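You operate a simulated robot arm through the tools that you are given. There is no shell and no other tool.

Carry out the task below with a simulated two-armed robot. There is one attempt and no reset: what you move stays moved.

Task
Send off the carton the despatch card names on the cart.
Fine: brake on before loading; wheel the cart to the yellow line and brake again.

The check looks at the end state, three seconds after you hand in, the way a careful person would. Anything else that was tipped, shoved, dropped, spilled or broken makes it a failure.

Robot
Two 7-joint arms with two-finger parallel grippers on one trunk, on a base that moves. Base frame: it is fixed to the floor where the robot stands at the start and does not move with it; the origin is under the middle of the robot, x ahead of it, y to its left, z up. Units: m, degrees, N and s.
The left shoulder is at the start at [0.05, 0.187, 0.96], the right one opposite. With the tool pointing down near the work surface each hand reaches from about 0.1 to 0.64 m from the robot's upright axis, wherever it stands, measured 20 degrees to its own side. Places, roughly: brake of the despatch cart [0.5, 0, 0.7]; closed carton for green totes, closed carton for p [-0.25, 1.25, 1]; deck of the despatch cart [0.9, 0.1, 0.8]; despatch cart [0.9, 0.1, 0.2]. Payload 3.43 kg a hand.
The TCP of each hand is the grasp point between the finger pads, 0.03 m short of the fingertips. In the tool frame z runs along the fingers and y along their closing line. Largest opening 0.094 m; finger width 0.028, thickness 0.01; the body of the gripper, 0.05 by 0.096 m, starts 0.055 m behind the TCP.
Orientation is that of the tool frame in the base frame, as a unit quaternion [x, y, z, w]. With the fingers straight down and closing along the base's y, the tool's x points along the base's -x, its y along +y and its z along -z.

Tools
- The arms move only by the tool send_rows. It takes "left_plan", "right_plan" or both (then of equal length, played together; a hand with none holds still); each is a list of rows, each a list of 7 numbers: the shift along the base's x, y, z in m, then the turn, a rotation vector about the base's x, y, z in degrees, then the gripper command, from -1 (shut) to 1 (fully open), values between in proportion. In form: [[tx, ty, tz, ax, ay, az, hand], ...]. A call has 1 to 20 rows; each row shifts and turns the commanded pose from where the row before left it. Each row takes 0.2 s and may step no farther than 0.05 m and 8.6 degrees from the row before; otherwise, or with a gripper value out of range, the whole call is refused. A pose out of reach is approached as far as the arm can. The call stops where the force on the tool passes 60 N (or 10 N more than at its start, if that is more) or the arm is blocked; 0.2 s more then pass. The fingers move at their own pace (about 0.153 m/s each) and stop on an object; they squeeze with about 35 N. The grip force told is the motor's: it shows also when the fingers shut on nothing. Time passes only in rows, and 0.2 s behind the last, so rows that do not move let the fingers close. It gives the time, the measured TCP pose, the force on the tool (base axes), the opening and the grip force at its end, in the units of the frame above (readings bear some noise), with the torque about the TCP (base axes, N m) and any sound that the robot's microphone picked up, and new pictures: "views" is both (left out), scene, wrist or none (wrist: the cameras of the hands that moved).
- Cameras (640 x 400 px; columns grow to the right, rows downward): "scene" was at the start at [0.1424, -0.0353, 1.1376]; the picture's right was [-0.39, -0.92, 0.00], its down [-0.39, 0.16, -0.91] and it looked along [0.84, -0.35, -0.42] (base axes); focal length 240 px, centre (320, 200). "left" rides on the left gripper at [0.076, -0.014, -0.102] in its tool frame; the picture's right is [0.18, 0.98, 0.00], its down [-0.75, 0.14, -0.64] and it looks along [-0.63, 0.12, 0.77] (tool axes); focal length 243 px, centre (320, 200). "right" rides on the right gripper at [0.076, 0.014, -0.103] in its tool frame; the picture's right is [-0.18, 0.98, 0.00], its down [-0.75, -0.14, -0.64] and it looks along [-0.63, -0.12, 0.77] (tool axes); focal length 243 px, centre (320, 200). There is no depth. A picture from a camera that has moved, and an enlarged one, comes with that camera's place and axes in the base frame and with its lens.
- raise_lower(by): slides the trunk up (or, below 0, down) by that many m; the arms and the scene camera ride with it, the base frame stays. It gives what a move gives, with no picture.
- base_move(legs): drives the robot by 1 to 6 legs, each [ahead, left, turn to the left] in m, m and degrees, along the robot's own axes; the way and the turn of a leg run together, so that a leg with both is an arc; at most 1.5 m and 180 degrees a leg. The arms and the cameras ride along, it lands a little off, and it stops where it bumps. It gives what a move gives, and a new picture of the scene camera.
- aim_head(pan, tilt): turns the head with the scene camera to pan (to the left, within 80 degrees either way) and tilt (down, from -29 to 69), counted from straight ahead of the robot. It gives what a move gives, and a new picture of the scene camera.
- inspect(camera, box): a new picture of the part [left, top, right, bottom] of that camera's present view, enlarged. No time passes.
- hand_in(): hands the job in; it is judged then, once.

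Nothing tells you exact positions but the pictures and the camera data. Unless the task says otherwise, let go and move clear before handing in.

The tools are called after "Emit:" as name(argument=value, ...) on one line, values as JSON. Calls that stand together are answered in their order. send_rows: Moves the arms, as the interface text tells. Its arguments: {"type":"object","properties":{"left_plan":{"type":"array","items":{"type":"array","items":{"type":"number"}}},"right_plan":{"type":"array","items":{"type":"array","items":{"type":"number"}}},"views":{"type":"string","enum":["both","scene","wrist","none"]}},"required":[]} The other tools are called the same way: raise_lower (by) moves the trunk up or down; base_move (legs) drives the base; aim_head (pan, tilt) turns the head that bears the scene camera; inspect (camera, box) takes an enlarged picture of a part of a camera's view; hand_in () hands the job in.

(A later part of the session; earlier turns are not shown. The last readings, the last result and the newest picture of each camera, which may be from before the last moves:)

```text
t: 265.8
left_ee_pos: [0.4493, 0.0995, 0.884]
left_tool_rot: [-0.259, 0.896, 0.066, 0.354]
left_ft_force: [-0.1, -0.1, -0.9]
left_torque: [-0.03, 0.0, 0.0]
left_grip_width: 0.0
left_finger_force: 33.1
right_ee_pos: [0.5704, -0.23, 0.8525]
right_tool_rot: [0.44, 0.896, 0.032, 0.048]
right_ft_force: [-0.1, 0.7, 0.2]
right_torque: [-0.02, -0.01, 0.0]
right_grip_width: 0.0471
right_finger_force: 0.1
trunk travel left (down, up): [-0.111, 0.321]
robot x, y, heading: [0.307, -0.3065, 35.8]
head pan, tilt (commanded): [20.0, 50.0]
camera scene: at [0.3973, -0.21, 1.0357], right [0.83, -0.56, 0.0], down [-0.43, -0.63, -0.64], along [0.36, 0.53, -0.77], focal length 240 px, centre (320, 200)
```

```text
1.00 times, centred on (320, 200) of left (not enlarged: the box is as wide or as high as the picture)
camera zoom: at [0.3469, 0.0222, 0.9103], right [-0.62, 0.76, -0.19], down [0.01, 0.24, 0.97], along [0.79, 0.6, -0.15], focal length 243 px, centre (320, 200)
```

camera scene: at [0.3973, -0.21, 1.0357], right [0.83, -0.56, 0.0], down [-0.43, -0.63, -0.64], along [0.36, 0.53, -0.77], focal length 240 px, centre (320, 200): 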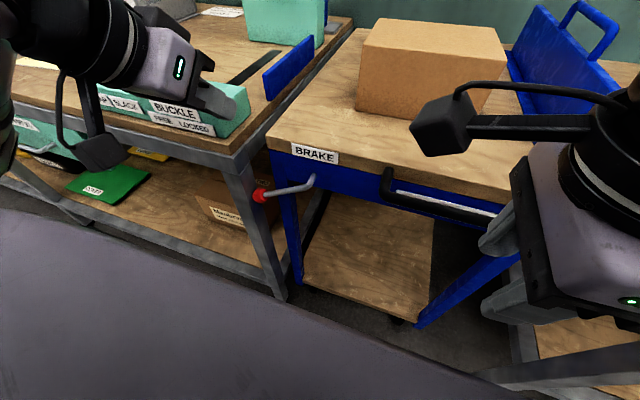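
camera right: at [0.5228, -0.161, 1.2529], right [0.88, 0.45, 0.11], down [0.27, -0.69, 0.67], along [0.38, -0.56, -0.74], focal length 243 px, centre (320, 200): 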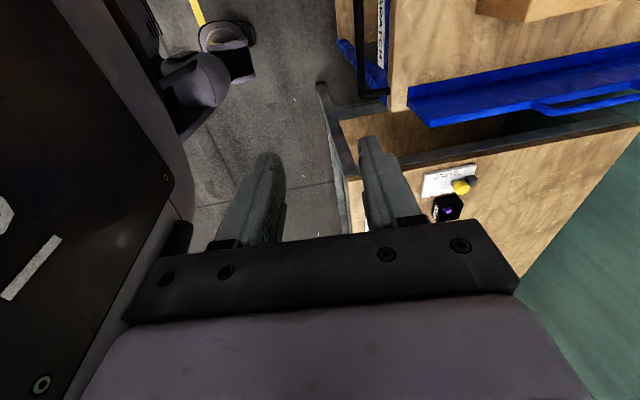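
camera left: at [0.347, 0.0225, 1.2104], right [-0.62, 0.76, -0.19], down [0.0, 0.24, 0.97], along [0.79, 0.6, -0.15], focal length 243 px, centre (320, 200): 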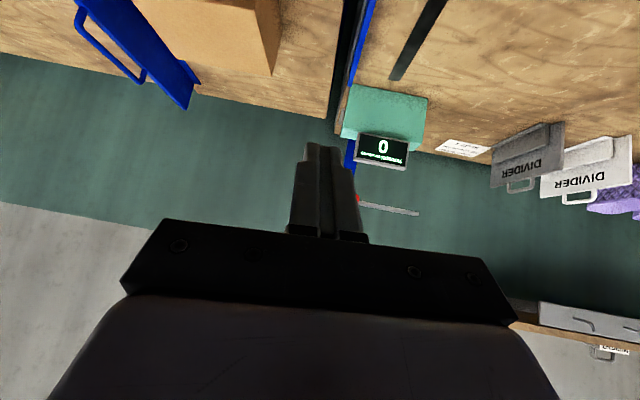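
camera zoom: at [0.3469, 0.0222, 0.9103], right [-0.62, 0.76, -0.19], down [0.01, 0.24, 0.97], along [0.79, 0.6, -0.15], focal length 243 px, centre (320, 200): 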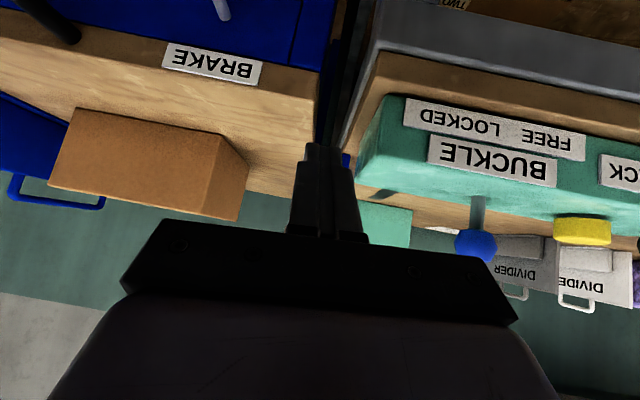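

I can see the lever raised to the left. I'll zoom for its exact position.

Emit:
inspect(camera="scene", box=[200, 120, 380, 240])

```text
3.33 times, centred on (290, 180) of scene
camera zoom: at [0.3973, -0.21, 1.0357], right [0.83, -0.56, 0.0], down [-0.43, -0.63, -0.64], along [0.36, 0.53, -0.77], focal length 801 px, centre (420, 267)
```

zoom: 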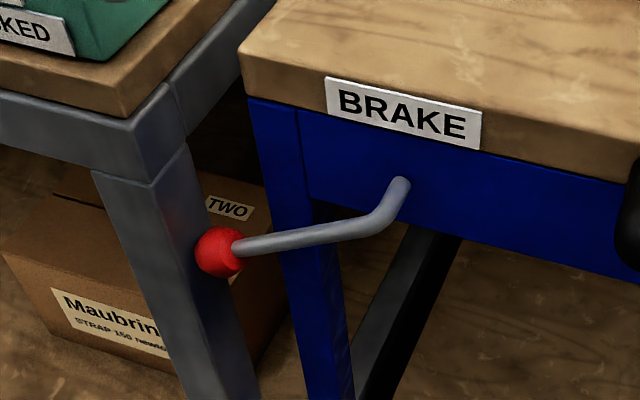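

The knob is at about r 0.197, z 0.683 with the lever at about 59°. I'll bring the closed left fingers just above the rod, near the knob.

Emit:
send_rows(left_plan=[[0.0063, -0.0026, -0.035, 0, 0, 2.25, -1], [0.0063, -0.0026, -0.035, 0, 0, 2.25, -1], [0.0063, -0.0026, -0.035, 0, 0, 2.25, -1], [0.0063, -0.0026, -0.033, 0, 0, 2.25, -1]], views="both")

Emit:
inspect(camera="scene", box=[180, 100, 400, 240])

```text
t: 266.6
left_ee_pos: [0.4857, 0.1062, 0.8111]
left_tool_rot: [-0.304, 0.875, 0.092, 0.366]
left_ft_force: [-25.6, -16.8, 17.0]
left_torque: [-0.04, -0.23, 0.12]
left_grip_width: 0.0001
left_finger_force: 32.9
left hand out of reach, approached as far as the arm can: row 1, 2, 3
right_ee_pos: [0.5674, -0.2289, 0.856]
right_tool_rot: [0.44, 0.896, 0.034, 0.05]
right_ft_force: [-0.6, -0.5, 0.1]
right_torque: [0.02, -0.01, 0.01]
right_grip_width: 0.047
right_finger_force: 0.0
trunk travel left (down, up): [-0.111, 0.321]
robot x, y, heading: [0.3055, -0.3106, 36.1]
head pan, tilt (commanded): [20.0, 50.0]
stopped in row 3 (left hand): the force on the tool passed its limit at 80 N (the readings are from after the stop); the commanded pose is now the measured one
camera scene: at [0.394, -0.212, 1.0365], right [0.83, -0.56, 0.0], down [-0.43, -0.63, -0.65], along [0.36, 0.54, -0.76], focal length 240 px, centre (320, 200)
camera left: at [0.3911, 0.0195, 0.833], right [-0.69, 0.7, -0.19], down [-0.05, 0.22, 0.98], along [0.72, 0.68, -0.12], focal length 243 px, centre (320, 200)
```

scene: 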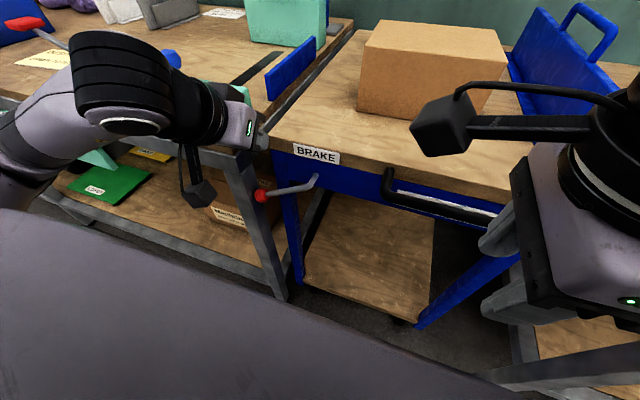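
left: 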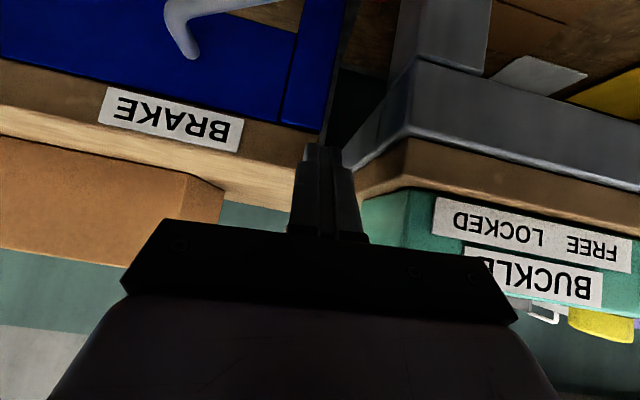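

```text
2.86 times, centred on (290, 170) of scene
camera zoom: at [0.394, -0.212, 1.0365], right [0.83, -0.56, 0.0], down [-0.43, -0.63, -0.65], along [0.36, 0.54, -0.76], focal length 686 px, centre (406, 286)
```

zoom: 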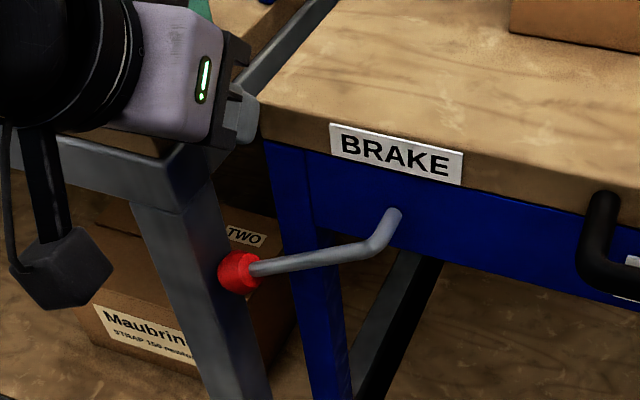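

The lever is too close to my body for this tilt, and the fingertips touched the deck's corner. I'll lift off and back the robot away by 0.16 m to work at a comfortable distance.

Emit:
send_rows(left_plan=[[-0.012, -0.009, 0.03, 0, 0, 0, -1], [-0.012, -0.009, 0.04, 0, 0, 0, -1], [0, 0, 0.04, 0, 0, 0, -1]], views="none")

Emit:
base_move(legs=[[-0.17, 0, 0]])

```text
t: 267.4
left_ee_pos: [0.4702, 0.0952, 0.9248]
left_tool_rot: [-0.306, 0.876, 0.092, 0.362]
left_ft_force: [0.7, -0.4, -0.2]
left_torque: [0.02, 0.01, 0.02]
left_grip_width: 0.0002
left_finger_force: 33.1
left hand out of reach, approached as far as the arm can: row 1
right_ee_pos: [0.5692, -0.2282, 0.8531]
right_tool_rot: [0.441, 0.896, 0.032, 0.049]
right_ft_force: [-0.6, -0.4, 0.4]
right_torque: [0.02, 0.0, 0.0]
right_grip_width: 0.047
right_finger_force: 0.1
trunk travel left (down, up): [-0.111, 0.321]
robot x, y, heading: [0.3073, -0.3102, 36.0]
head pan, tilt (commanded): [20.0, 50.0]
```

```text
t: 268.8
left_ee_pos: [0.3345, -0.0042, 0.9224]
left_tool_rot: [-0.307, 0.876, 0.092, 0.362]
left_ft_force: [-0.4, -0.2, 0.5]
left_torque: [0.0, 0.02, 0.03]
left_grip_width: 0.0001
left_finger_force: 33.2
right_ee_pos: [0.4325, -0.3287, 0.8528]
right_tool_rot: [0.44, 0.896, 0.033, 0.05]
right_ft_force: [-0.1, 0.2, 0.4]
right_torque: [0.03, -0.03, -0.02]
right_grip_width: 0.0472
right_finger_force: 0.0
trunk travel left (down, up): [-0.111, 0.321]
robot x, y, heading: [0.1704, -0.4046, 35.9]
head pan, tilt (commanded): [20.0, 50.0]
camera scene: at [0.2599, -0.3094, 1.0357], right [0.83, -0.56, 0.0], down [-0.43, -0.64, -0.64], along [0.36, 0.53, -0.77], focal length 240 px, centre (320, 200)
```

scene: 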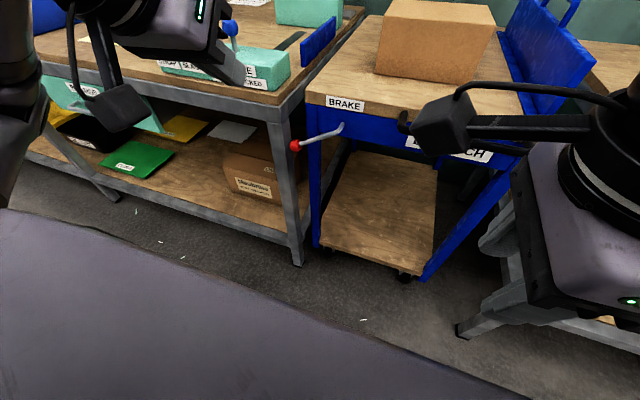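

From here the lever is at a comfortable 0.54 m. I'll bring the closed fingers to just above the rod.

Emit:
send_rows(left_plan=[[0.0233, 0.01555, -0.0297, 0, 0, 0.5, -1], [0.0233, 0.01555, -0.0297, 0, 0, 0.5, -1], [0.0233, 0.01555, -0.0297, 0, 0, 0.5, -1], [0.0233, 0.01555, -0.0297, 0, 0, 0.5, -1], [0.0233, 0.01555, -0.0297, 0, 0, 0.5, -1]], views="both")

Emit:
inspect(camera="scene", box=[220, 60, 420, 200])

```text
t: 270.0
left_ee_pos: [0.4497, 0.0733, 0.775]
left_tool_rot: [-0.326, 0.869, 0.1, 0.359]
left_ft_force: [0.8, 0.3, 0.3]
left_torque: [0.0, 0.0, -0.01]
left_grip_width: 0.0
left_finger_force: 33.0
right_ee_pos: [0.4331, -0.3291, 0.8532]
right_tool_rot: [0.44, 0.896, 0.032, 0.049]
right_ft_force: [-0.6, -0.5, 0.5]
right_torque: [-0.02, 0.03, 0.0]
right_grip_width: 0.0467
right_finger_force: 0.1
trunk travel left (down, up): [-0.111, 0.321]
robot x, y, heading: [0.1718, -0.4096, 35.9]
head pan, tilt (commanded): [20.0, 50.0]
camera scene: at [0.2598, -0.3094, 1.0357], right [0.83, -0.56, 0.0], down [-0.43, -0.64, -0.64], along [0.36, 0.53, -0.77], focal length 240 px, centre (320, 200)
camera left: at [0.3595, -0.0173, 0.7961], right [-0.72, 0.66, -0.19], down [-0.05, 0.22, 0.97], along [0.69, 0.71, -0.12], focal length 243 px, centre (320, 200)
```

scene: 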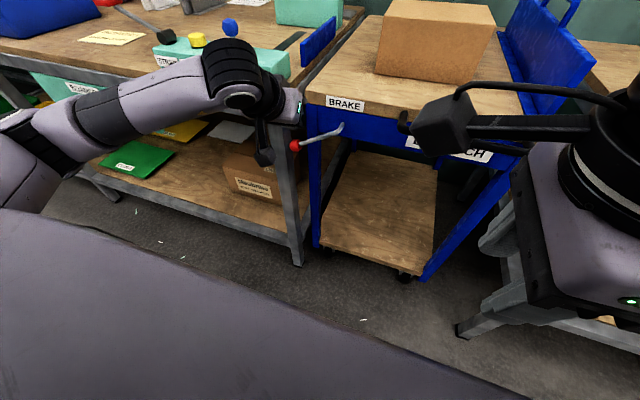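
left: 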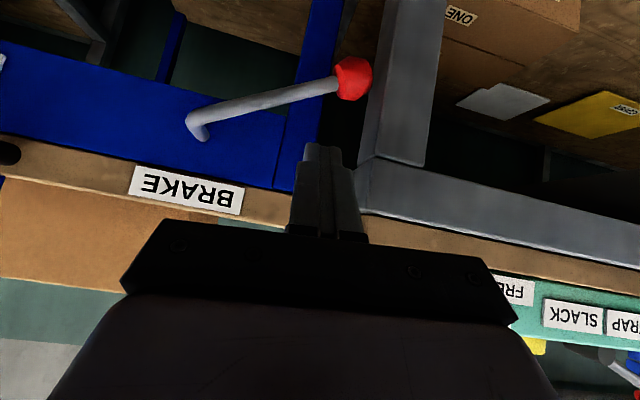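

```text
2.86 times, centred on (320, 130) of scene
camera zoom: at [0.2598, -0.3094, 1.0357], right [0.83, -0.56, 0.0], down [-0.43, -0.64, -0.64], along [0.36, 0.53, -0.77], focal length 686 px, centre (320, 400)
```

zoom: 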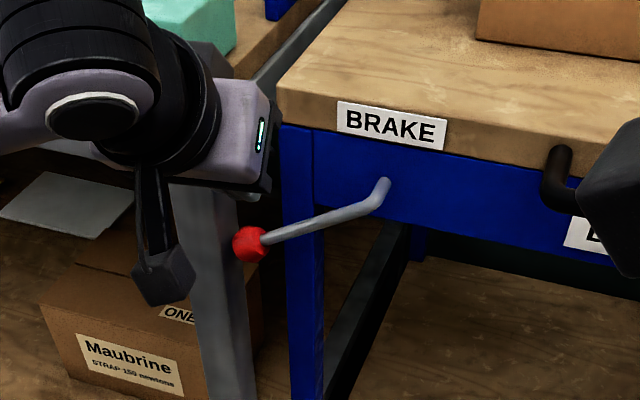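

The wrist camera shows the fingers just above the rod. I'll press it down and to the right along its arc, in two stages.

Emit:
send_rows(left_plan=[[0.0248, 0.0161, -0.02, 0, 0, 0, -1], [0, 0, -0.012, 0, 0, 0, -1], [0.0048, -0.0064, -0.012, 0, 0, 0, -1], [0.0049, -0.0066, -0.0185, 0, 0, 0, -1]], views="wrist")

```text
t: 271.0
left_ee_pos: [0.4837, 0.0748, 0.7117]
left_tool_rot: [-0.325, 0.869, 0.099, 0.36]
left_ft_force: [-1.2, -0.7, 2.2]
left_torque: [-0.06, -0.01, -0.03]
left_grip_width: 0.0001
left_finger_force: 33.6
right_ee_pos: [0.4316, -0.3272, 0.853]
right_tool_rot: [0.44, 0.896, 0.032, 0.049]
right_ft_force: [-0.7, -0.6, -0.4]
right_torque: [-0.03, 0.03, 0.01]
right_grip_width: 0.047
right_finger_force: 0.0
trunk travel left (down, up): [-0.111, 0.321]
robot x, y, heading: [0.1721, -0.4087, 36.1]
head pan, tilt (commanded): [20.0, 50.0]
camera left: at [0.3934, -0.0167, 0.7348], right [-0.72, 0.66, -0.19], down [-0.05, 0.22, 0.97], along [0.69, 0.71, -0.12], focal length 243 px, centre (320, 200)
```

left: 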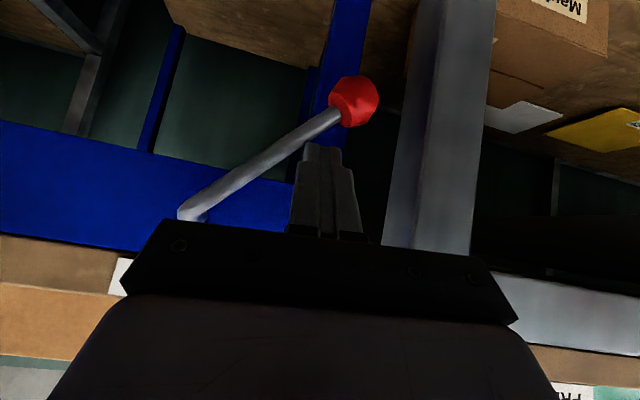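

The lever is moving. Continuing to its vertical stop.

Emit:
send_rows(left_plan=[[0.008, -0.0107, -0.0168, 0, 0, 0, -1], [0.0104, -0.0138, -0.0127, 0, 0, 0, -1], [0.012, -0.016, -0.008, 0, 0, 0, -1], [0.0036, -0.0048, 0, 0, 0, 0, -1]], views="wrist")

```text
t: 272.0
left_ee_pos: [0.5163, 0.0344, 0.6759]
left_tool_rot: [-0.33, 0.867, 0.104, 0.358]
left_ft_force: [-31.0, 11.0, 7.9]
left_torque: [-0.15, -0.45, 0.13]
left_grip_width: 0.0001
left_finger_force: 32.7
right_ee_pos: [0.4291, -0.3266, 0.8542]
right_tool_rot: [0.44, 0.896, 0.032, 0.05]
right_ft_force: [-0.4, 0.3, -0.6]
right_torque: [-0.01, 0.05, -0.01]
right_grip_width: 0.0469
right_finger_force: 0.1
trunk travel left (down, up): [-0.111, 0.321]
robot x, y, heading: [0.1685, -0.4024, 36.0]
head pan, tilt (commanded): [20.0, 50.0]
camera left: at [0.4264, -0.0573, 0.6989], right [-0.73, 0.65, -0.18], down [-0.05, 0.21, 0.98], along [0.68, 0.73, -0.12], focal length 243 px, centre (320, 200)
```

left: 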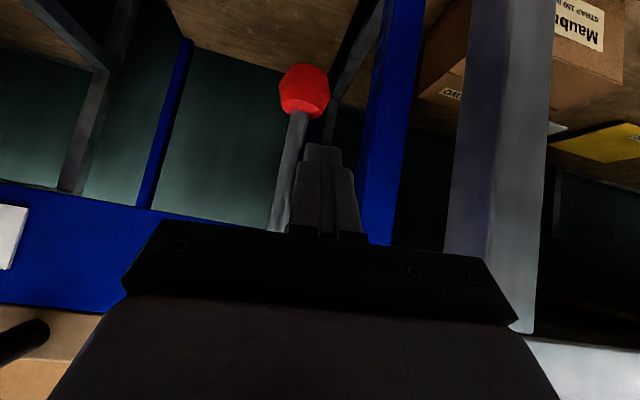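

The lever is back at its vertical stop, so the brake is released. I'll withdraw the left hand and raise it clear.

Emit:
send_rows(left_plan=[[-0.006, 0.008, 0, 0, 0, 0, -1], [-0.024, -0.018, 0, 0, 0, 0, -1], [-0.024, -0.018, 0, 0, 0, 0, -1], [-0.024, -0.018, 0.01, 0, 0, 0, -1], [-0.016, -0.012, 0.04, 0, 0, 0, -1], [0, 0, 0.045, 0, 0, 0, -1], [0, 0, 0.045, 0, 0, 0, -1], [0, 0, 0.045, 0, 0, 0, -1], [0, 0, 0.045, 0, 0, 0, -1]], views="none")

Emit:
aim_head(pan=0, tilt=45)

```text
t: 274.0
left_ee_pos: [0.4245, -0.0284, 0.9043]
left_tool_rot: [-0.324, 0.869, 0.099, 0.359]
left_ft_force: [0.6, -0.7, 0.4]
left_torque: [-0.02, 0.0, -0.02]
left_grip_width: 0.0
left_finger_force: 33.1
right_ee_pos: [0.4332, -0.328, 0.8523]
right_tool_rot: [0.44, 0.896, 0.032, 0.049]
right_ft_force: [0.2, 1.2, 0.0]
right_torque: [0.01, -0.02, 0.0]
right_grip_width: 0.0471
right_finger_force: 0.1
trunk travel left (down, up): [-0.111, 0.321]
robot x, y, heading: [0.1713, -0.4089, 36.2]
head pan, tilt (commanded): [20.0, 50.0]
```

```text
t: 274.9
left_ee_pos: [0.426, -0.0269, 0.9033]
left_tool_rot: [-0.325, 0.869, 0.1, 0.36]
left_ft_force: [0.1, 0.2, -0.4]
left_torque: [-0.01, -0.03, -0.02]
left_grip_width: 0.0
left_finger_force: 33.3
right_ee_pos: [0.4337, -0.3275, 0.8537]
right_tool_rot: [0.44, 0.896, 0.032, 0.049]
right_ft_force: [0.4, 1.2, -0.1]
right_torque: [0.02, 0.01, 0.03]
right_grip_width: 0.047
right_finger_force: 0.0
trunk travel left (down, up): [-0.111, 0.321]
robot x, y, heading: [0.1682, -0.4084, 36.0]
head pan, tilt (commanded): [0.0, 45.0]
camera scene: at [0.2825, -0.3254, 1.0426], right [0.59, -0.81, 0.0], down [-0.57, -0.42, -0.71], along [0.57, 0.42, -0.71], focal length 240 px, centre (320, 200)
```

scene: 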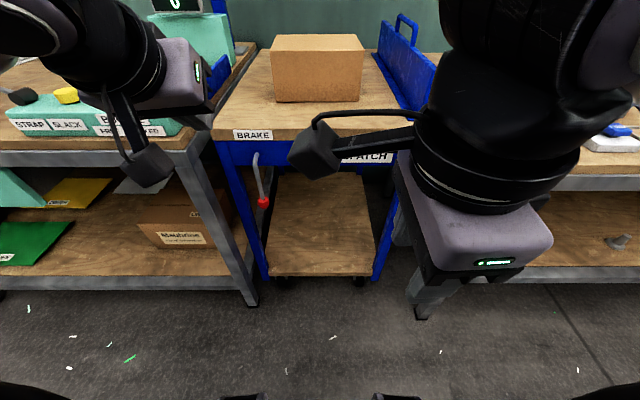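

The brake is off. Now I'll take the right hand over the handle bar near the cart's centre line, keeping the left hand to the side.

Emit:
send_rows(left_plan=[[-0.0069, 0.0091, 0.01, 0, 0, 0, -1], [-0.0069, 0.0091, 0.01, 0, 0, 0, -1], [-0.0069, 0.0091, 0.01, 0, 0, 0, -1], [-0.0069, 0.0091, 0.01, 0, 0, 0, -1], [-0.0069, 0.0091, 0.01, 0, 0, 0, -1], [-0.0069, 0.0091, 0.01, 0, 0, 0, -1], [-0.0069, 0.0091, 0.01, 0, 0, 0, -1], [0, 0, 0, 0, 0, 0, -1]], right_plan=[[0, 0, 0.03, -0.9, 6.6, -0.8, 0], [0.0249, 0.0324, 0.018, 0, 0, 0, 0], [0.0249, 0.0324, 0, 0, 0, 0, 0], [0.0249, 0.0324, 0, 0, 0, 0, 0], [0.0249, 0.0324, 0, 0, 0, 0, 0], [0.0249, 0.0324, 0, 0, 0, 0, 0], [0.0249, 0.0324, 0, 0, 0, 0, 0], [0.0249, 0.0324, 0, 0, 0, 0, 0]], views="both")

```text
t: 276.7
left_ee_pos: [0.3755, 0.037, 0.9756]
left_tool_rot: [-0.326, 0.869, 0.1, 0.36]
left_ft_force: [-0.2, 0.4, 0.5]
left_torque: [-0.03, -0.02, -0.01]
left_grip_width: 0.0002
left_finger_force: 32.5
right_ee_pos: [0.607, -0.1021, 0.9032]
right_tool_rot: [0.446, 0.895, -0.001, 0.002]
right_ft_force: [-0.4, -0.3, 0.5]
right_torque: [0.0, 0.03, -0.01]
right_grip_width: 0.0471
right_finger_force: 0.0
trunk travel left (down, up): [-0.111, 0.321]
robot x, y, heading: [0.1728, -0.4075, 36.1]
head pan, tilt (commanded): [0.0, 45.0]
camera scene: at [0.2824, -0.3253, 1.0426], right [0.59, -0.81, 0.0], down [-0.57, -0.42, -0.71], along [0.57, 0.42, -0.71], focal length 240 px, centre (320, 200)
camera right: at [0.5724, -0.032, 1.0056], right [0.9, 0.44, 0.0], down [0.34, -0.68, 0.65], along [0.29, -0.58, -0.76], focal length 243 px, centre (320, 200)
camera left: at [0.2857, -0.0542, 0.9983], right [-0.72, 0.66, -0.19], down [-0.05, 0.22, 0.97], along [0.69, 0.71, -0.12], focal length 243 px, centre (320, 200)
```

scene: 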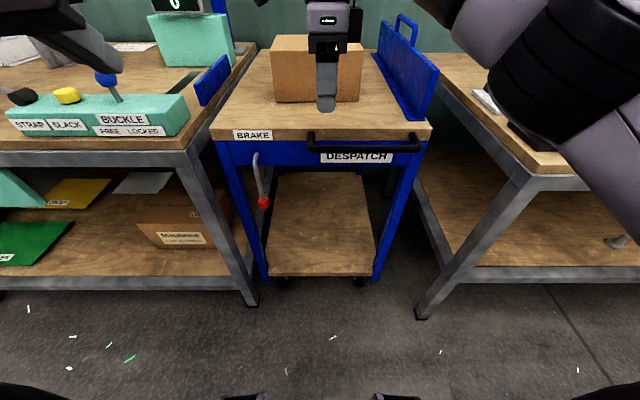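
right: 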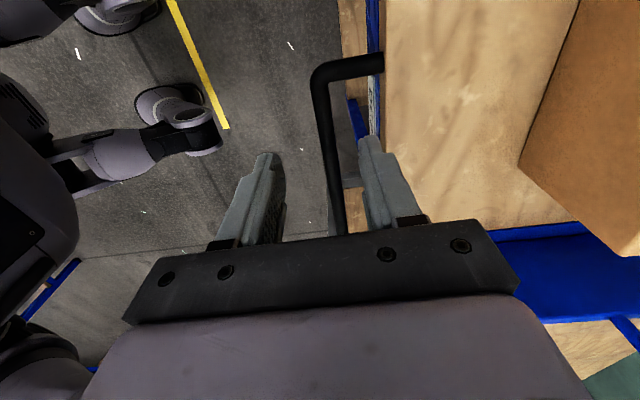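
left: 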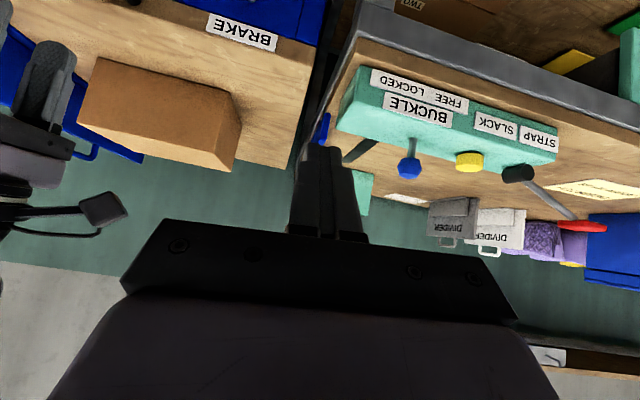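

The hand is over the bar. Descending and gripping.

Emit:
send_rows(right_plan=[[0.0008, 0.0006, -0.03, 0, 0, 0, 0], [0, 0, -0.03, 0, 0, 0, 0], [0, 0, -0.03, 0, 0, 0, 0], [0, 0, -0.028, 0, 0, 0, 0], [0, 0, 0, 0, 0, 0, -1], [0, 0, 0, 0, 0, 0, -1], [0, 0, 0, 0, 0, 0, -1]], views="both")

```text
t: 278.3
left_ee_pos: [0.3763, 0.0371, 0.9752]
left_tool_rot: [-0.325, 0.869, 0.1, 0.359]
left_ft_force: [-0.5, -0.1, -0.3]
left_torque: [0.02, 0.0, 0.01]
left_grip_width: 0.0
left_finger_force: 33.0
right_ee_pos: [0.609, -0.1003, 0.7852]
right_tool_rot: [0.449, 0.894, -0.002, 0.0]
right_ft_force: [-1.7, -0.5, -3.6]
right_torque: [0.17, 0.07, -1.05]
right_grip_width: 0.0205
right_finger_force: 44.8
trunk travel left (down, up): [-0.111, 0.321]
robot x, y, heading: [0.1697, -0.4048, 36.2]
head pan, tilt (commanded): [0.0, 45.0]
camera scene: at [0.2827, -0.3253, 1.0425], right [0.59, -0.81, 0.0], down [-0.57, -0.42, -0.71], along [0.57, 0.42, -0.71], focal length 240 px, centre (320, 200)
camera right: at [0.5752, -0.0309, 0.8877], right [0.9, 0.44, 0.0], down [0.34, -0.69, 0.64], along [0.28, -0.58, -0.76], focal length 243 px, centre (320, 200)
```

scene: 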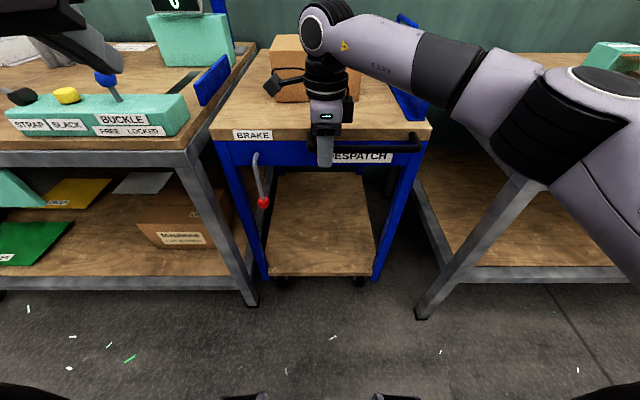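
right: 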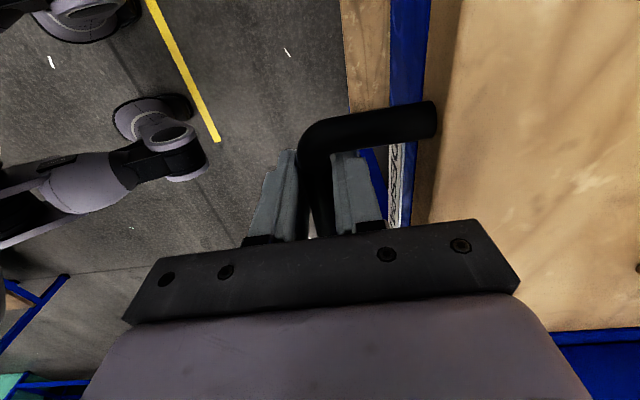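

The bar is gripped firmly. I'll pull the cart back a first 10 cm straight out and check that it rolls freely and square.

Emit:
base_move(legs=[[-0.1, -0.002, 0]])

```text
t: 279.4
left_ee_pos: [0.2976, -0.0203, 0.9752]
left_tool_rot: [-0.327, 0.868, 0.1, 0.36]
left_ft_force: [0.4, 0.0, -0.9]
left_torque: [0.0, -0.03, 0.02]
left_grip_width: 0.0
left_finger_force: 33.0
right_ee_pos: [0.5308, -0.158, 0.7837]
right_tool_rot: [0.446, 0.895, 0.0, 0.001]
right_ft_force: [-4.8, 11.9, -6.8]
right_torque: [0.08, -0.3, -1.0]
right_grip_width: 0.0203
right_finger_force: 44.5
trunk travel left (down, up): [-0.111, 0.321]
robot x, y, heading: [0.093, -0.4694, 36.0]
head pan, tilt (commanded): [0.0, 45.0]
camera scene: at [0.2046, -0.3833, 1.0424], right [0.59, -0.81, 0.0], down [-0.57, -0.42, -0.71], along [0.57, 0.42, -0.71], focal length 240 px, centre (320, 200)
```

scene: 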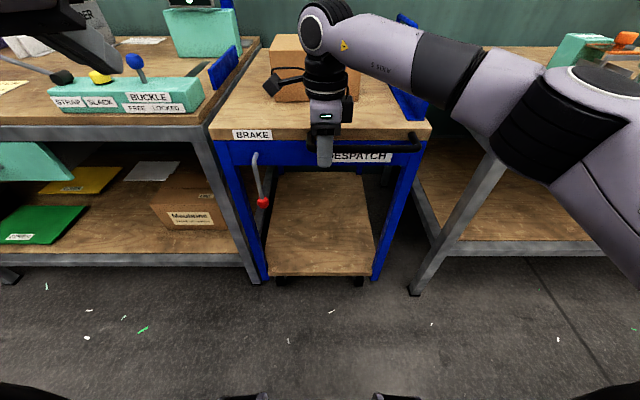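

The cart rolls freely with me and the carton rides steadily. I'll continue in steps: another 21 cm.

Emit:
base_move(legs=[[-0.21, -0.002, 0]])

Emit:
inspect(camera="right", box=[0, 0, 640, 400])

```text
t: 281.1
left_ee_pos: [0.1294, -0.1451, 0.9757]
left_tool_rot: [-0.326, 0.868, 0.098, 0.36]
left_ft_force: [-0.2, -0.1, 0.2]
left_torque: [0.02, 0.01, 0.02]
left_grip_width: 0.0
left_finger_force: 33.1
right_ee_pos: [0.3607, -0.2824, 0.7842]
right_tool_rot: [0.446, 0.895, 0.002, 0.002]
right_ft_force: [-8.6, 17.8, -6.1]
right_torque: [0.03, -0.09, -0.97]
right_grip_width: 0.0202
right_finger_force: 44.5
trunk travel left (down, up): [-0.111, 0.321]
robot x, y, heading: [-0.076, -0.5949, 36.1]
head pan, tilt (commanded): [0.0, 45.0]
camera scene: at [0.0349, -0.5084, 1.0424], right [0.59, -0.81, 0.0], down [-0.57, -0.42, -0.71], along [0.57, 0.42, -0.71], focal length 240 px, centre (320, 200)
```

scene: 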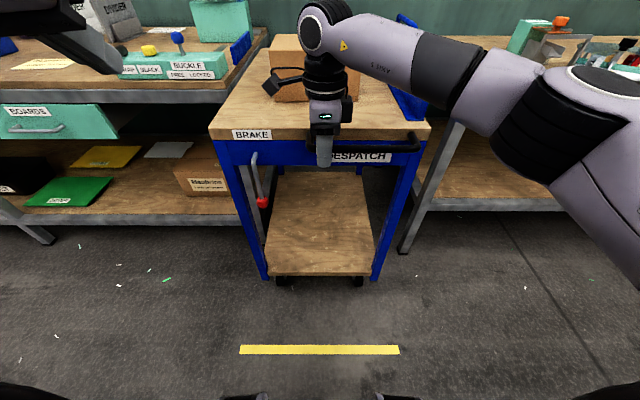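

```text
1.00 times, centred on (320, 200) of right (not enlarged: the box is as wide or as high as the picture)
camera zoom: at [0.3257, -0.2127, 0.8881], right [0.9, 0.45, 0.01], down [0.34, -0.69, 0.64], along [0.29, -0.57, -0.77], focal length 243 px, centre (320, 200)
```

zoom: 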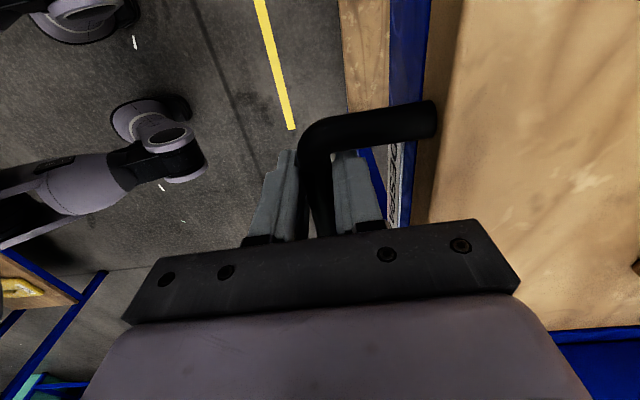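

The yellow line lies square and centred ahead of the cart; the deck edge is about 0.21 m short of it. I'll pull the remaining distance.

Emit:
base_move(legs=[[-0.208, 0.004, 0]])

Emit:
aim_head(pan=0, tilt=55)

Emit:
inspect(camera="right", box=[0, 0, 640, 400])

```text
t: 282.7
left_ee_pos: [-0.0395, -0.2657, 0.9754]
left_tool_rot: [-0.327, 0.869, 0.102, 0.358]
left_ft_force: [0.8, 0.2, -0.6]
left_torque: [0.01, 0.01, -0.01]
left_grip_width: 0.0
left_finger_force: 33.2
right_ee_pos: [0.1956, -0.4017, 0.7863]
right_tool_rot: [0.448, 0.894, 0.002, 0.004]
right_ft_force: [15.0, -13.0, -3.7]
right_torque: [-0.75, -0.59, -1.04]
right_grip_width: 0.0204
right_finger_force: 45.2
trunk travel left (down, up): [-0.111, 0.321]
robot x, y, heading: [-0.2431, -0.7104, 36.3]
head pan, tilt (commanded): [0.0, 45.0]
camera scene: at [-0.1319, -0.628, 1.0425], right [0.59, -0.81, 0.0], down [-0.57, -0.42, -0.71], along [0.57, 0.42, -0.71], focal length 240 px, centre (320, 200)
```

scene: 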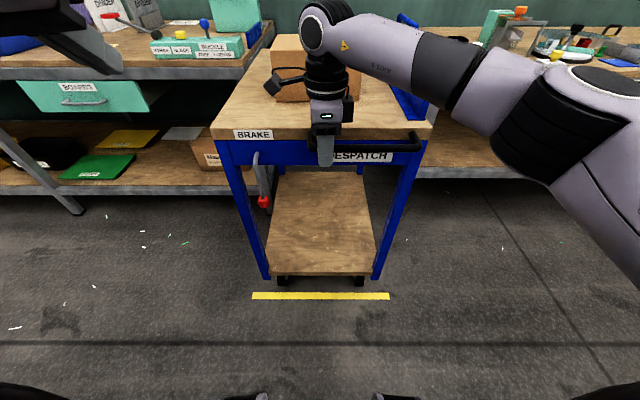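

```text
t: 283.4
left_ee_pos: [-0.0388, -0.2645, 0.9749]
left_tool_rot: [-0.327, 0.868, 0.1, 0.359]
left_ft_force: [-0.7, 0.6, -0.5]
left_torque: [-0.04, -0.05, 0.02]
left_grip_width: 0.0
left_finger_force: 33.3
right_ee_pos: [0.1957, -0.4009, 0.7857]
right_tool_rot: [0.448, 0.894, 0.002, 0.006]
right_ft_force: [0.8, -3.5, -3.6]
right_torque: [0.58, 0.39, -0.96]
right_grip_width: 0.0202
right_finger_force: 45.4
trunk travel left (down, up): [-0.111, 0.321]
robot x, y, heading: [-0.2421, -0.7085, 36.1]
head pan, tilt (commanded): [0.0, 55.0]
camera scene: at [-0.14, -0.633, 1.0292], right [0.59, -0.81, 0.0], down [-0.66, -0.48, -0.57], along [0.46, 0.34, -0.82], focal length 240 px, centre (320, 200)
```

scene: 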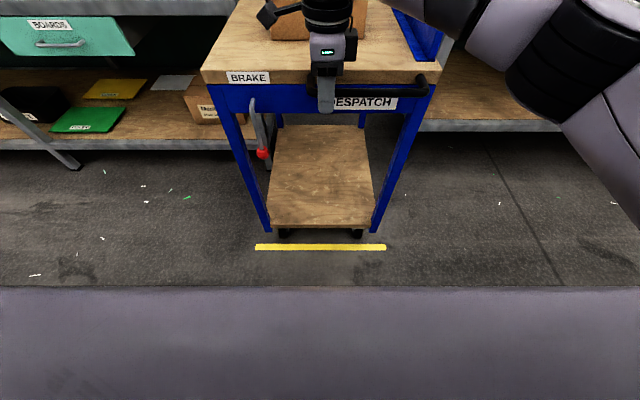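

```text
1.00 times, centred on (320, 200) of right (not enlarged: the box is as wide or as high as the picture)
camera zoom: at [0.1609, -0.332, 0.8878], right [0.9, 0.44, 0.01], down [0.33, -0.69, 0.65], along [0.29, -0.58, -0.76], focal length 243 px, centre (320, 200)
```

zoom: 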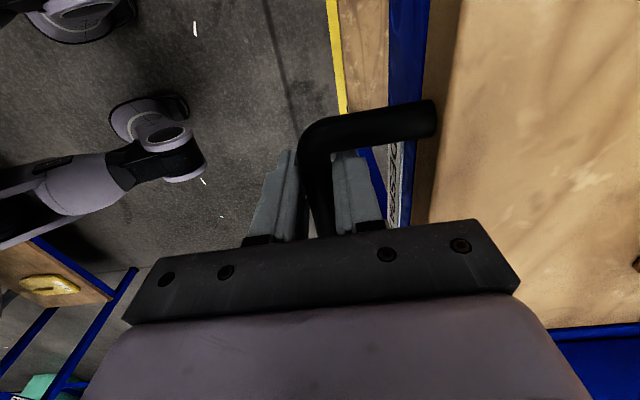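

The deck's front edge now projects exactly onto the yellow line, square to it. I'll keep holding the handle while the left hand re-applies the brake; first I'll bring the left hand down in front of the lever's right side.

Emit:
send_rows(left_plan=[[0, 0, -0.047, 0, 0, 0, -1], [0, 0, -0.047, 0, 0, 0, -1], [0, 0, -0.047, 0, 0, 0, -1], [0, 0, -0.047, 0, 0, 0, -1], [0, 0, -0.047, 0, 0, 0, -1], [0.0256, -0.0341, 0, 0, 0, 0, -1], [0.0256, -0.0341, 0, 0, 0, 0, -1], [0.0256, -0.0341, 0, 0, 0, 0, -1], [0.02, 0.015, 0, 0, 0, 0, -1]], views="both")

```text
t: 285.4
left_ee_pos: [0.0578, -0.3547, 0.7401]
left_tool_rot: [-0.326, 0.869, 0.1, 0.359]
left_ft_force: [-0.7, 1.0, 0.0]
left_torque: [-0.04, -0.03, 0.01]
left_grip_width: 0.0
left_finger_force: 33.0
right_ee_pos: [0.1968, -0.4023, 0.7832]
right_tool_rot: [0.448, 0.894, 0.002, 0.005]
right_ft_force: [2.7, -4.1, -4.3]
right_torque: [-0.36, -0.22, -0.93]
right_grip_width: 0.0203
right_finger_force: 45.2
trunk travel left (down, up): [-0.111, 0.321]
robot x, y, heading: [-0.2458, -0.71, 36.3]
head pan, tilt (commanded): [0.0, 55.0]
camera scene: at [-0.1399, -0.6329, 1.0291], right [0.59, -0.81, 0.0], down [-0.66, -0.48, -0.57], along [0.46, 0.34, -0.82], focal length 240 px, centre (320, 200)
camera left: at [-0.0322, -0.4438, 0.7635], right [-0.73, 0.66, -0.19], down [-0.05, 0.22, 0.97], along [0.69, 0.72, -0.13], focal length 243 px, centre (320, 200)
```

scene: 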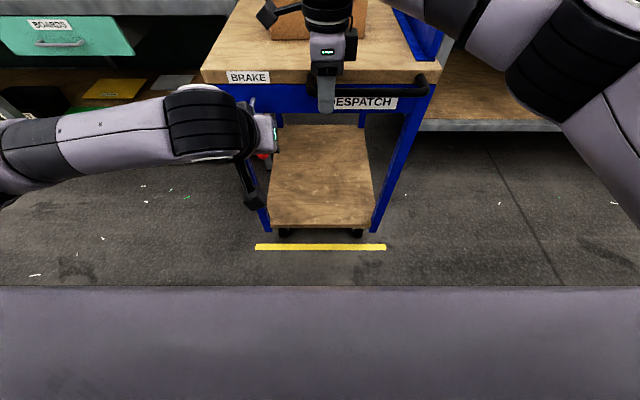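
left: 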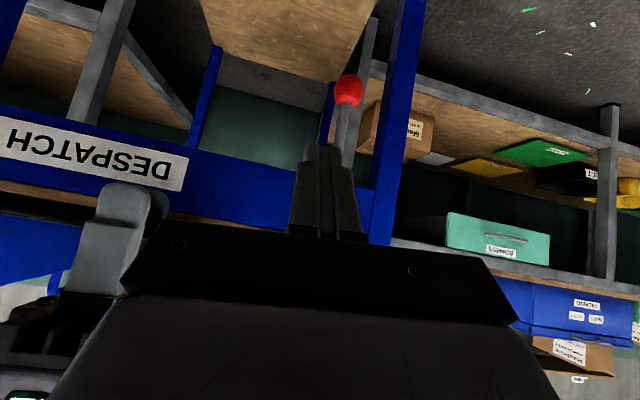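

The knob is straight ahead-left of the closed fingers. I'll advance beside the rod on its right.

Emit:
send_rows(left_plan=[[0.024, 0.018, -0.021, 0, 0, 0, -1], [0.024, 0.018, -0.021, 0, 0, 0, -1], [0.0225, 0.0169, -0.02, 0, 0, 0, -1]], views="wrist")

```text
t: 286.2
left_ee_pos: [0.1266, -0.3006, 0.6799]
left_tool_rot: [-0.326, 0.868, 0.101, 0.36]
left_ft_force: [-0.5, -0.7, 0.6]
left_torque: [0.0, 0.02, 0.03]
left_grip_width: 0.0002
left_finger_force: 33.5
right_ee_pos: [0.197, -0.4008, 0.7851]
right_tool_rot: [0.447, 0.894, 0.002, 0.006]
right_ft_force: [4.6, -6.4, -5.7]
right_torque: [-0.17, -0.03, -0.91]
right_grip_width: 0.0202
right_finger_force: 45.5
trunk travel left (down, up): [-0.111, 0.321]
robot x, y, heading: [-0.2454, -0.7087, 36.2]
head pan, tilt (commanded): [0.0, 55.0]
camera left: at [0.0365, -0.3919, 0.7012], right [-0.72, 0.66, -0.19], down [-0.05, 0.22, 0.97], along [0.69, 0.72, -0.12], focal length 243 px, centre (320, 200)
```

left: 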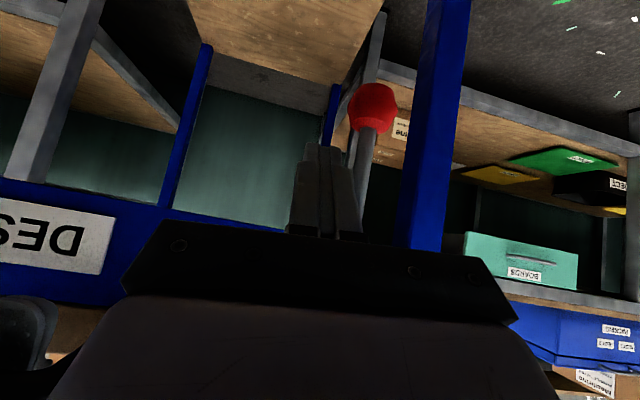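

Positioned as before. Swinging the lever left along its arc.

Emit:
send_rows(left_plan=[[-0.0053, 0.007, 0, 0, 0, 0, -1], [-0.0053, 0.007, 0, 0, 0, 0, -1], [-0.0053, 0.007, 0, 0, 0, 0, -1], [-0.0053, 0.007, 0, 0, 0, 0, -1], [-0.0053, 0.007, 0, 0, 0, 0, -1], [-0.0046, 0.0061, 0.0043, 0, 0, 0, -1], [-0.0046, 0.0061, 0.0043, 0, 0, 0, -1], [-0.0046, 0.0061, 0.0043, 0, 0, 0, -1], [-0.0046, 0.0061, 0.0043, 0, 0, 0, -1]], views="wrist")

```text
t: 288.2
left_ee_pos: [0.0816, -0.2408, 0.6937]
left_tool_rot: [-0.325, 0.869, 0.098, 0.36]
left_ft_force: [-5.3, -13.1, -0.7]
left_torque: [0.11, -0.01, 0.03]
left_grip_width: 0.0
left_finger_force: 32.5
right_ee_pos: [0.1959, -0.4008, 0.7849]
right_tool_rot: [0.448, 0.894, 0.003, 0.005]
right_ft_force: [8.1, 1.3, -5.8]
right_torque: [-0.05, -0.02, -0.93]
right_grip_width: 0.0202
right_finger_force: 45.5
trunk travel left (down, up): [-0.111, 0.321]
robot x, y, heading: [-0.2469, -0.7099, 36.3]
head pan, tilt (commanded): [0.0, 55.0]
camera left: at [-0.0085, -0.3328, 0.7175], right [-0.72, 0.66, -0.19], down [-0.05, 0.22, 0.97], along [0.69, 0.71, -0.13], focal length 243 px, centre (320, 200)
```

left: 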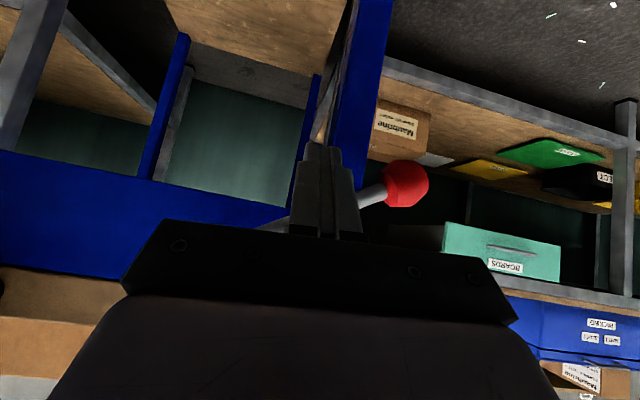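

Nearly at the stop. Two more small steps to seat it.

Emit:
send_rows(left_plan=[[-0.0034, 0.0046, 0.006, 0, 0, 0, -1], [-0.0014, 0.0018, 0.004, 0, 0, 0, -1]], views="wrist")

```text
t: 288.8
left_ee_pos: [0.0777, -0.2394, 0.6985]
left_tool_rot: [-0.323, 0.874, 0.095, 0.351]
left_ft_force: [18.1, -22.0, -34.1]
left_torque: [-0.53, 0.21, -0.39]
left_grip_width: 0.0
left_finger_force: 33.1
right_ee_pos: [0.1954, -0.4024, 0.7855]
right_tool_rot: [0.446, 0.895, 0.001, 0.003]
right_ft_force: [-0.9, -4.4, 7.5]
right_torque: [-0.36, -0.18, -1.05]
right_grip_width: 0.0202
right_finger_force: 45.2
trunk travel left (down, up): [-0.111, 0.321]
robot x, y, heading: [-0.2416, -0.7117, 36.3]
head pan, tilt (commanded): [0.0, 55.0]
camera left: at [-0.0129, -0.3297, 0.7229], right [-0.72, 0.67, -0.19], down [-0.03, 0.23, 0.97], along [0.69, 0.71, -0.15], focal length 243 px, centre (320, 200)
```

left: 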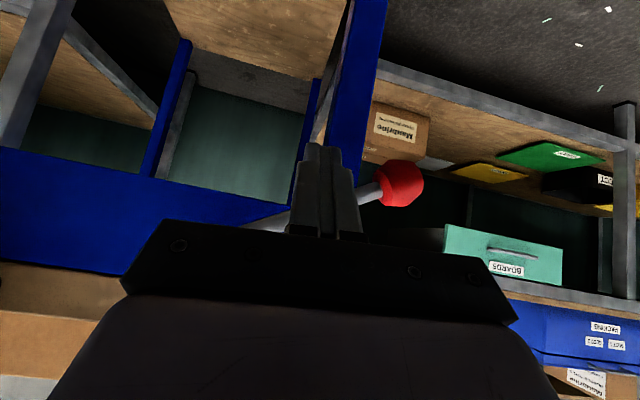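

The lever is firmly against its stop. I'll withdraw the left hand straight back and lift it, then check the lever.

Emit:
send_rows(left_plan=[[-0.004, -0.003, -0.01, 0, 0, 0, -1], [-0.0235, -0.0176, -0.005, 0, 0, 0, -1], [-0.0235, -0.0176, 0, 0, 0, 0, -1], [-0.0235, -0.0176, 0, 0, 0, 0, -1], [-0.02, 0.01, 0.03, 0, 0, 0, -1], [-0.02, 0.02, 0.04, 0, 0, 0, -1], [-0.01, 0.02, 0.04, 0, 0, 0, -1], [-0.01, 0.02, 0.04, 0, 0, 0, -1]], views="both")

Emit:
inspect(camera="scene", box=[180, 40, 400, 260])

```text
t: 290.6
left_ee_pos: [-0.0575, -0.219, 0.8409]
left_tool_rot: [-0.326, 0.868, 0.1, 0.36]
left_ft_force: [-0.2, -0.2, 0.2]
left_torque: [0.0, 0.0, -0.01]
left_grip_width: 0.0
left_finger_force: 33.1
right_ee_pos: [0.1959, -0.4005, 0.785]
right_tool_rot: [0.447, 0.894, 0.002, 0.005]
right_ft_force: [7.5, -2.4, -1.8]
right_torque: [-0.12, -0.14, -0.97]
right_grip_width: 0.0204
right_finger_force: 45.3
trunk travel left (down, up): [-0.111, 0.321]
robot x, y, heading: [-0.2439, -0.7077, 36.4]
head pan, tilt (commanded): [0.0, 55.0]
camera scene: at [-0.1398, -0.6329, 1.0291], right [0.59, -0.81, 0.0], down [-0.66, -0.48, -0.57], along [0.46, 0.34, -0.82], focal length 240 px, centre (320, 200)
camera left: at [-0.1475, -0.311, 0.8635], right [-0.73, 0.66, -0.19], down [-0.05, 0.22, 0.97], along [0.69, 0.72, -0.13], focal length 243 px, centre (320, 200)
```

scene: 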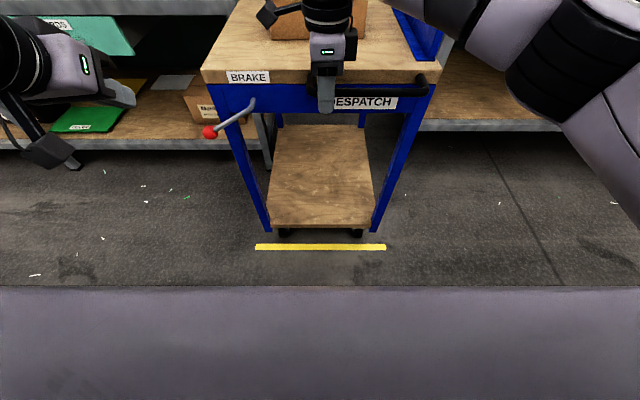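
left: 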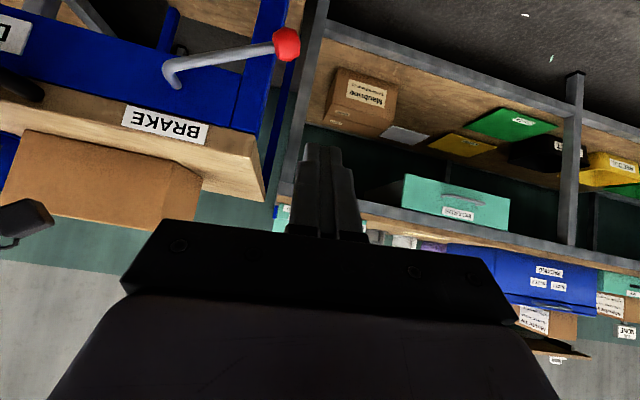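

```text
1.82 times, centred on (290, 150) of scene
camera zoom: at [-0.1398, -0.6329, 1.0291], right [0.59, -0.81, 0.0], down [-0.66, -0.48, -0.57], along [0.46, 0.34, -0.82], focal length 437 px, centre (374, 291)
```

zoom: 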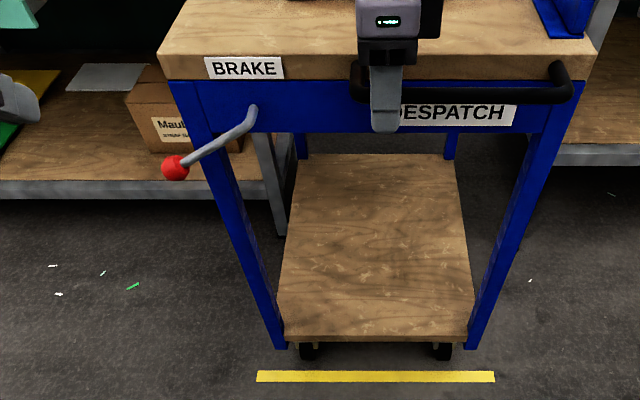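

The lever holds in the "on" position. I'll confirm with a light tug on the handle before letting go.

Emit:
send_rows(right_plan=[[-0.0032, -0.0024, 0, 0, 0, 0, -1], [-0.0032, -0.0024, 0, 0, 0, 0, -1]], views="none")

```text
t: 291.4
left_ee_pos: [-0.0561, -0.2169, 0.84]
left_tool_rot: [-0.327, 0.868, 0.1, 0.359]
left_ft_force: [0.7, 0.2, 0.4]
left_torque: [0.04, -0.04, -0.01]
left_grip_width: 0.0
left_finger_force: 33.2
right_ee_pos: [0.1955, -0.4014, 0.7857]
right_tool_rot: [0.452, 0.892, 0.013, 0.008]
right_ft_force: [7.6, 13.3, -9.5]
right_torque: [-0.02, -0.29, -0.31]
right_grip_width: 0.0202
right_finger_force: 44.7
trunk travel left (down, up): [-0.111, 0.321]
robot x, y, heading: [-0.2434, -0.7096, 36.2]
head pan, tilt (commanded): [0.0, 55.0]
stopped in row 2 (right hand): the force on the tool passed its limit at 61 N (the readings are from after the stop); the commanded pose is now the measured one
```

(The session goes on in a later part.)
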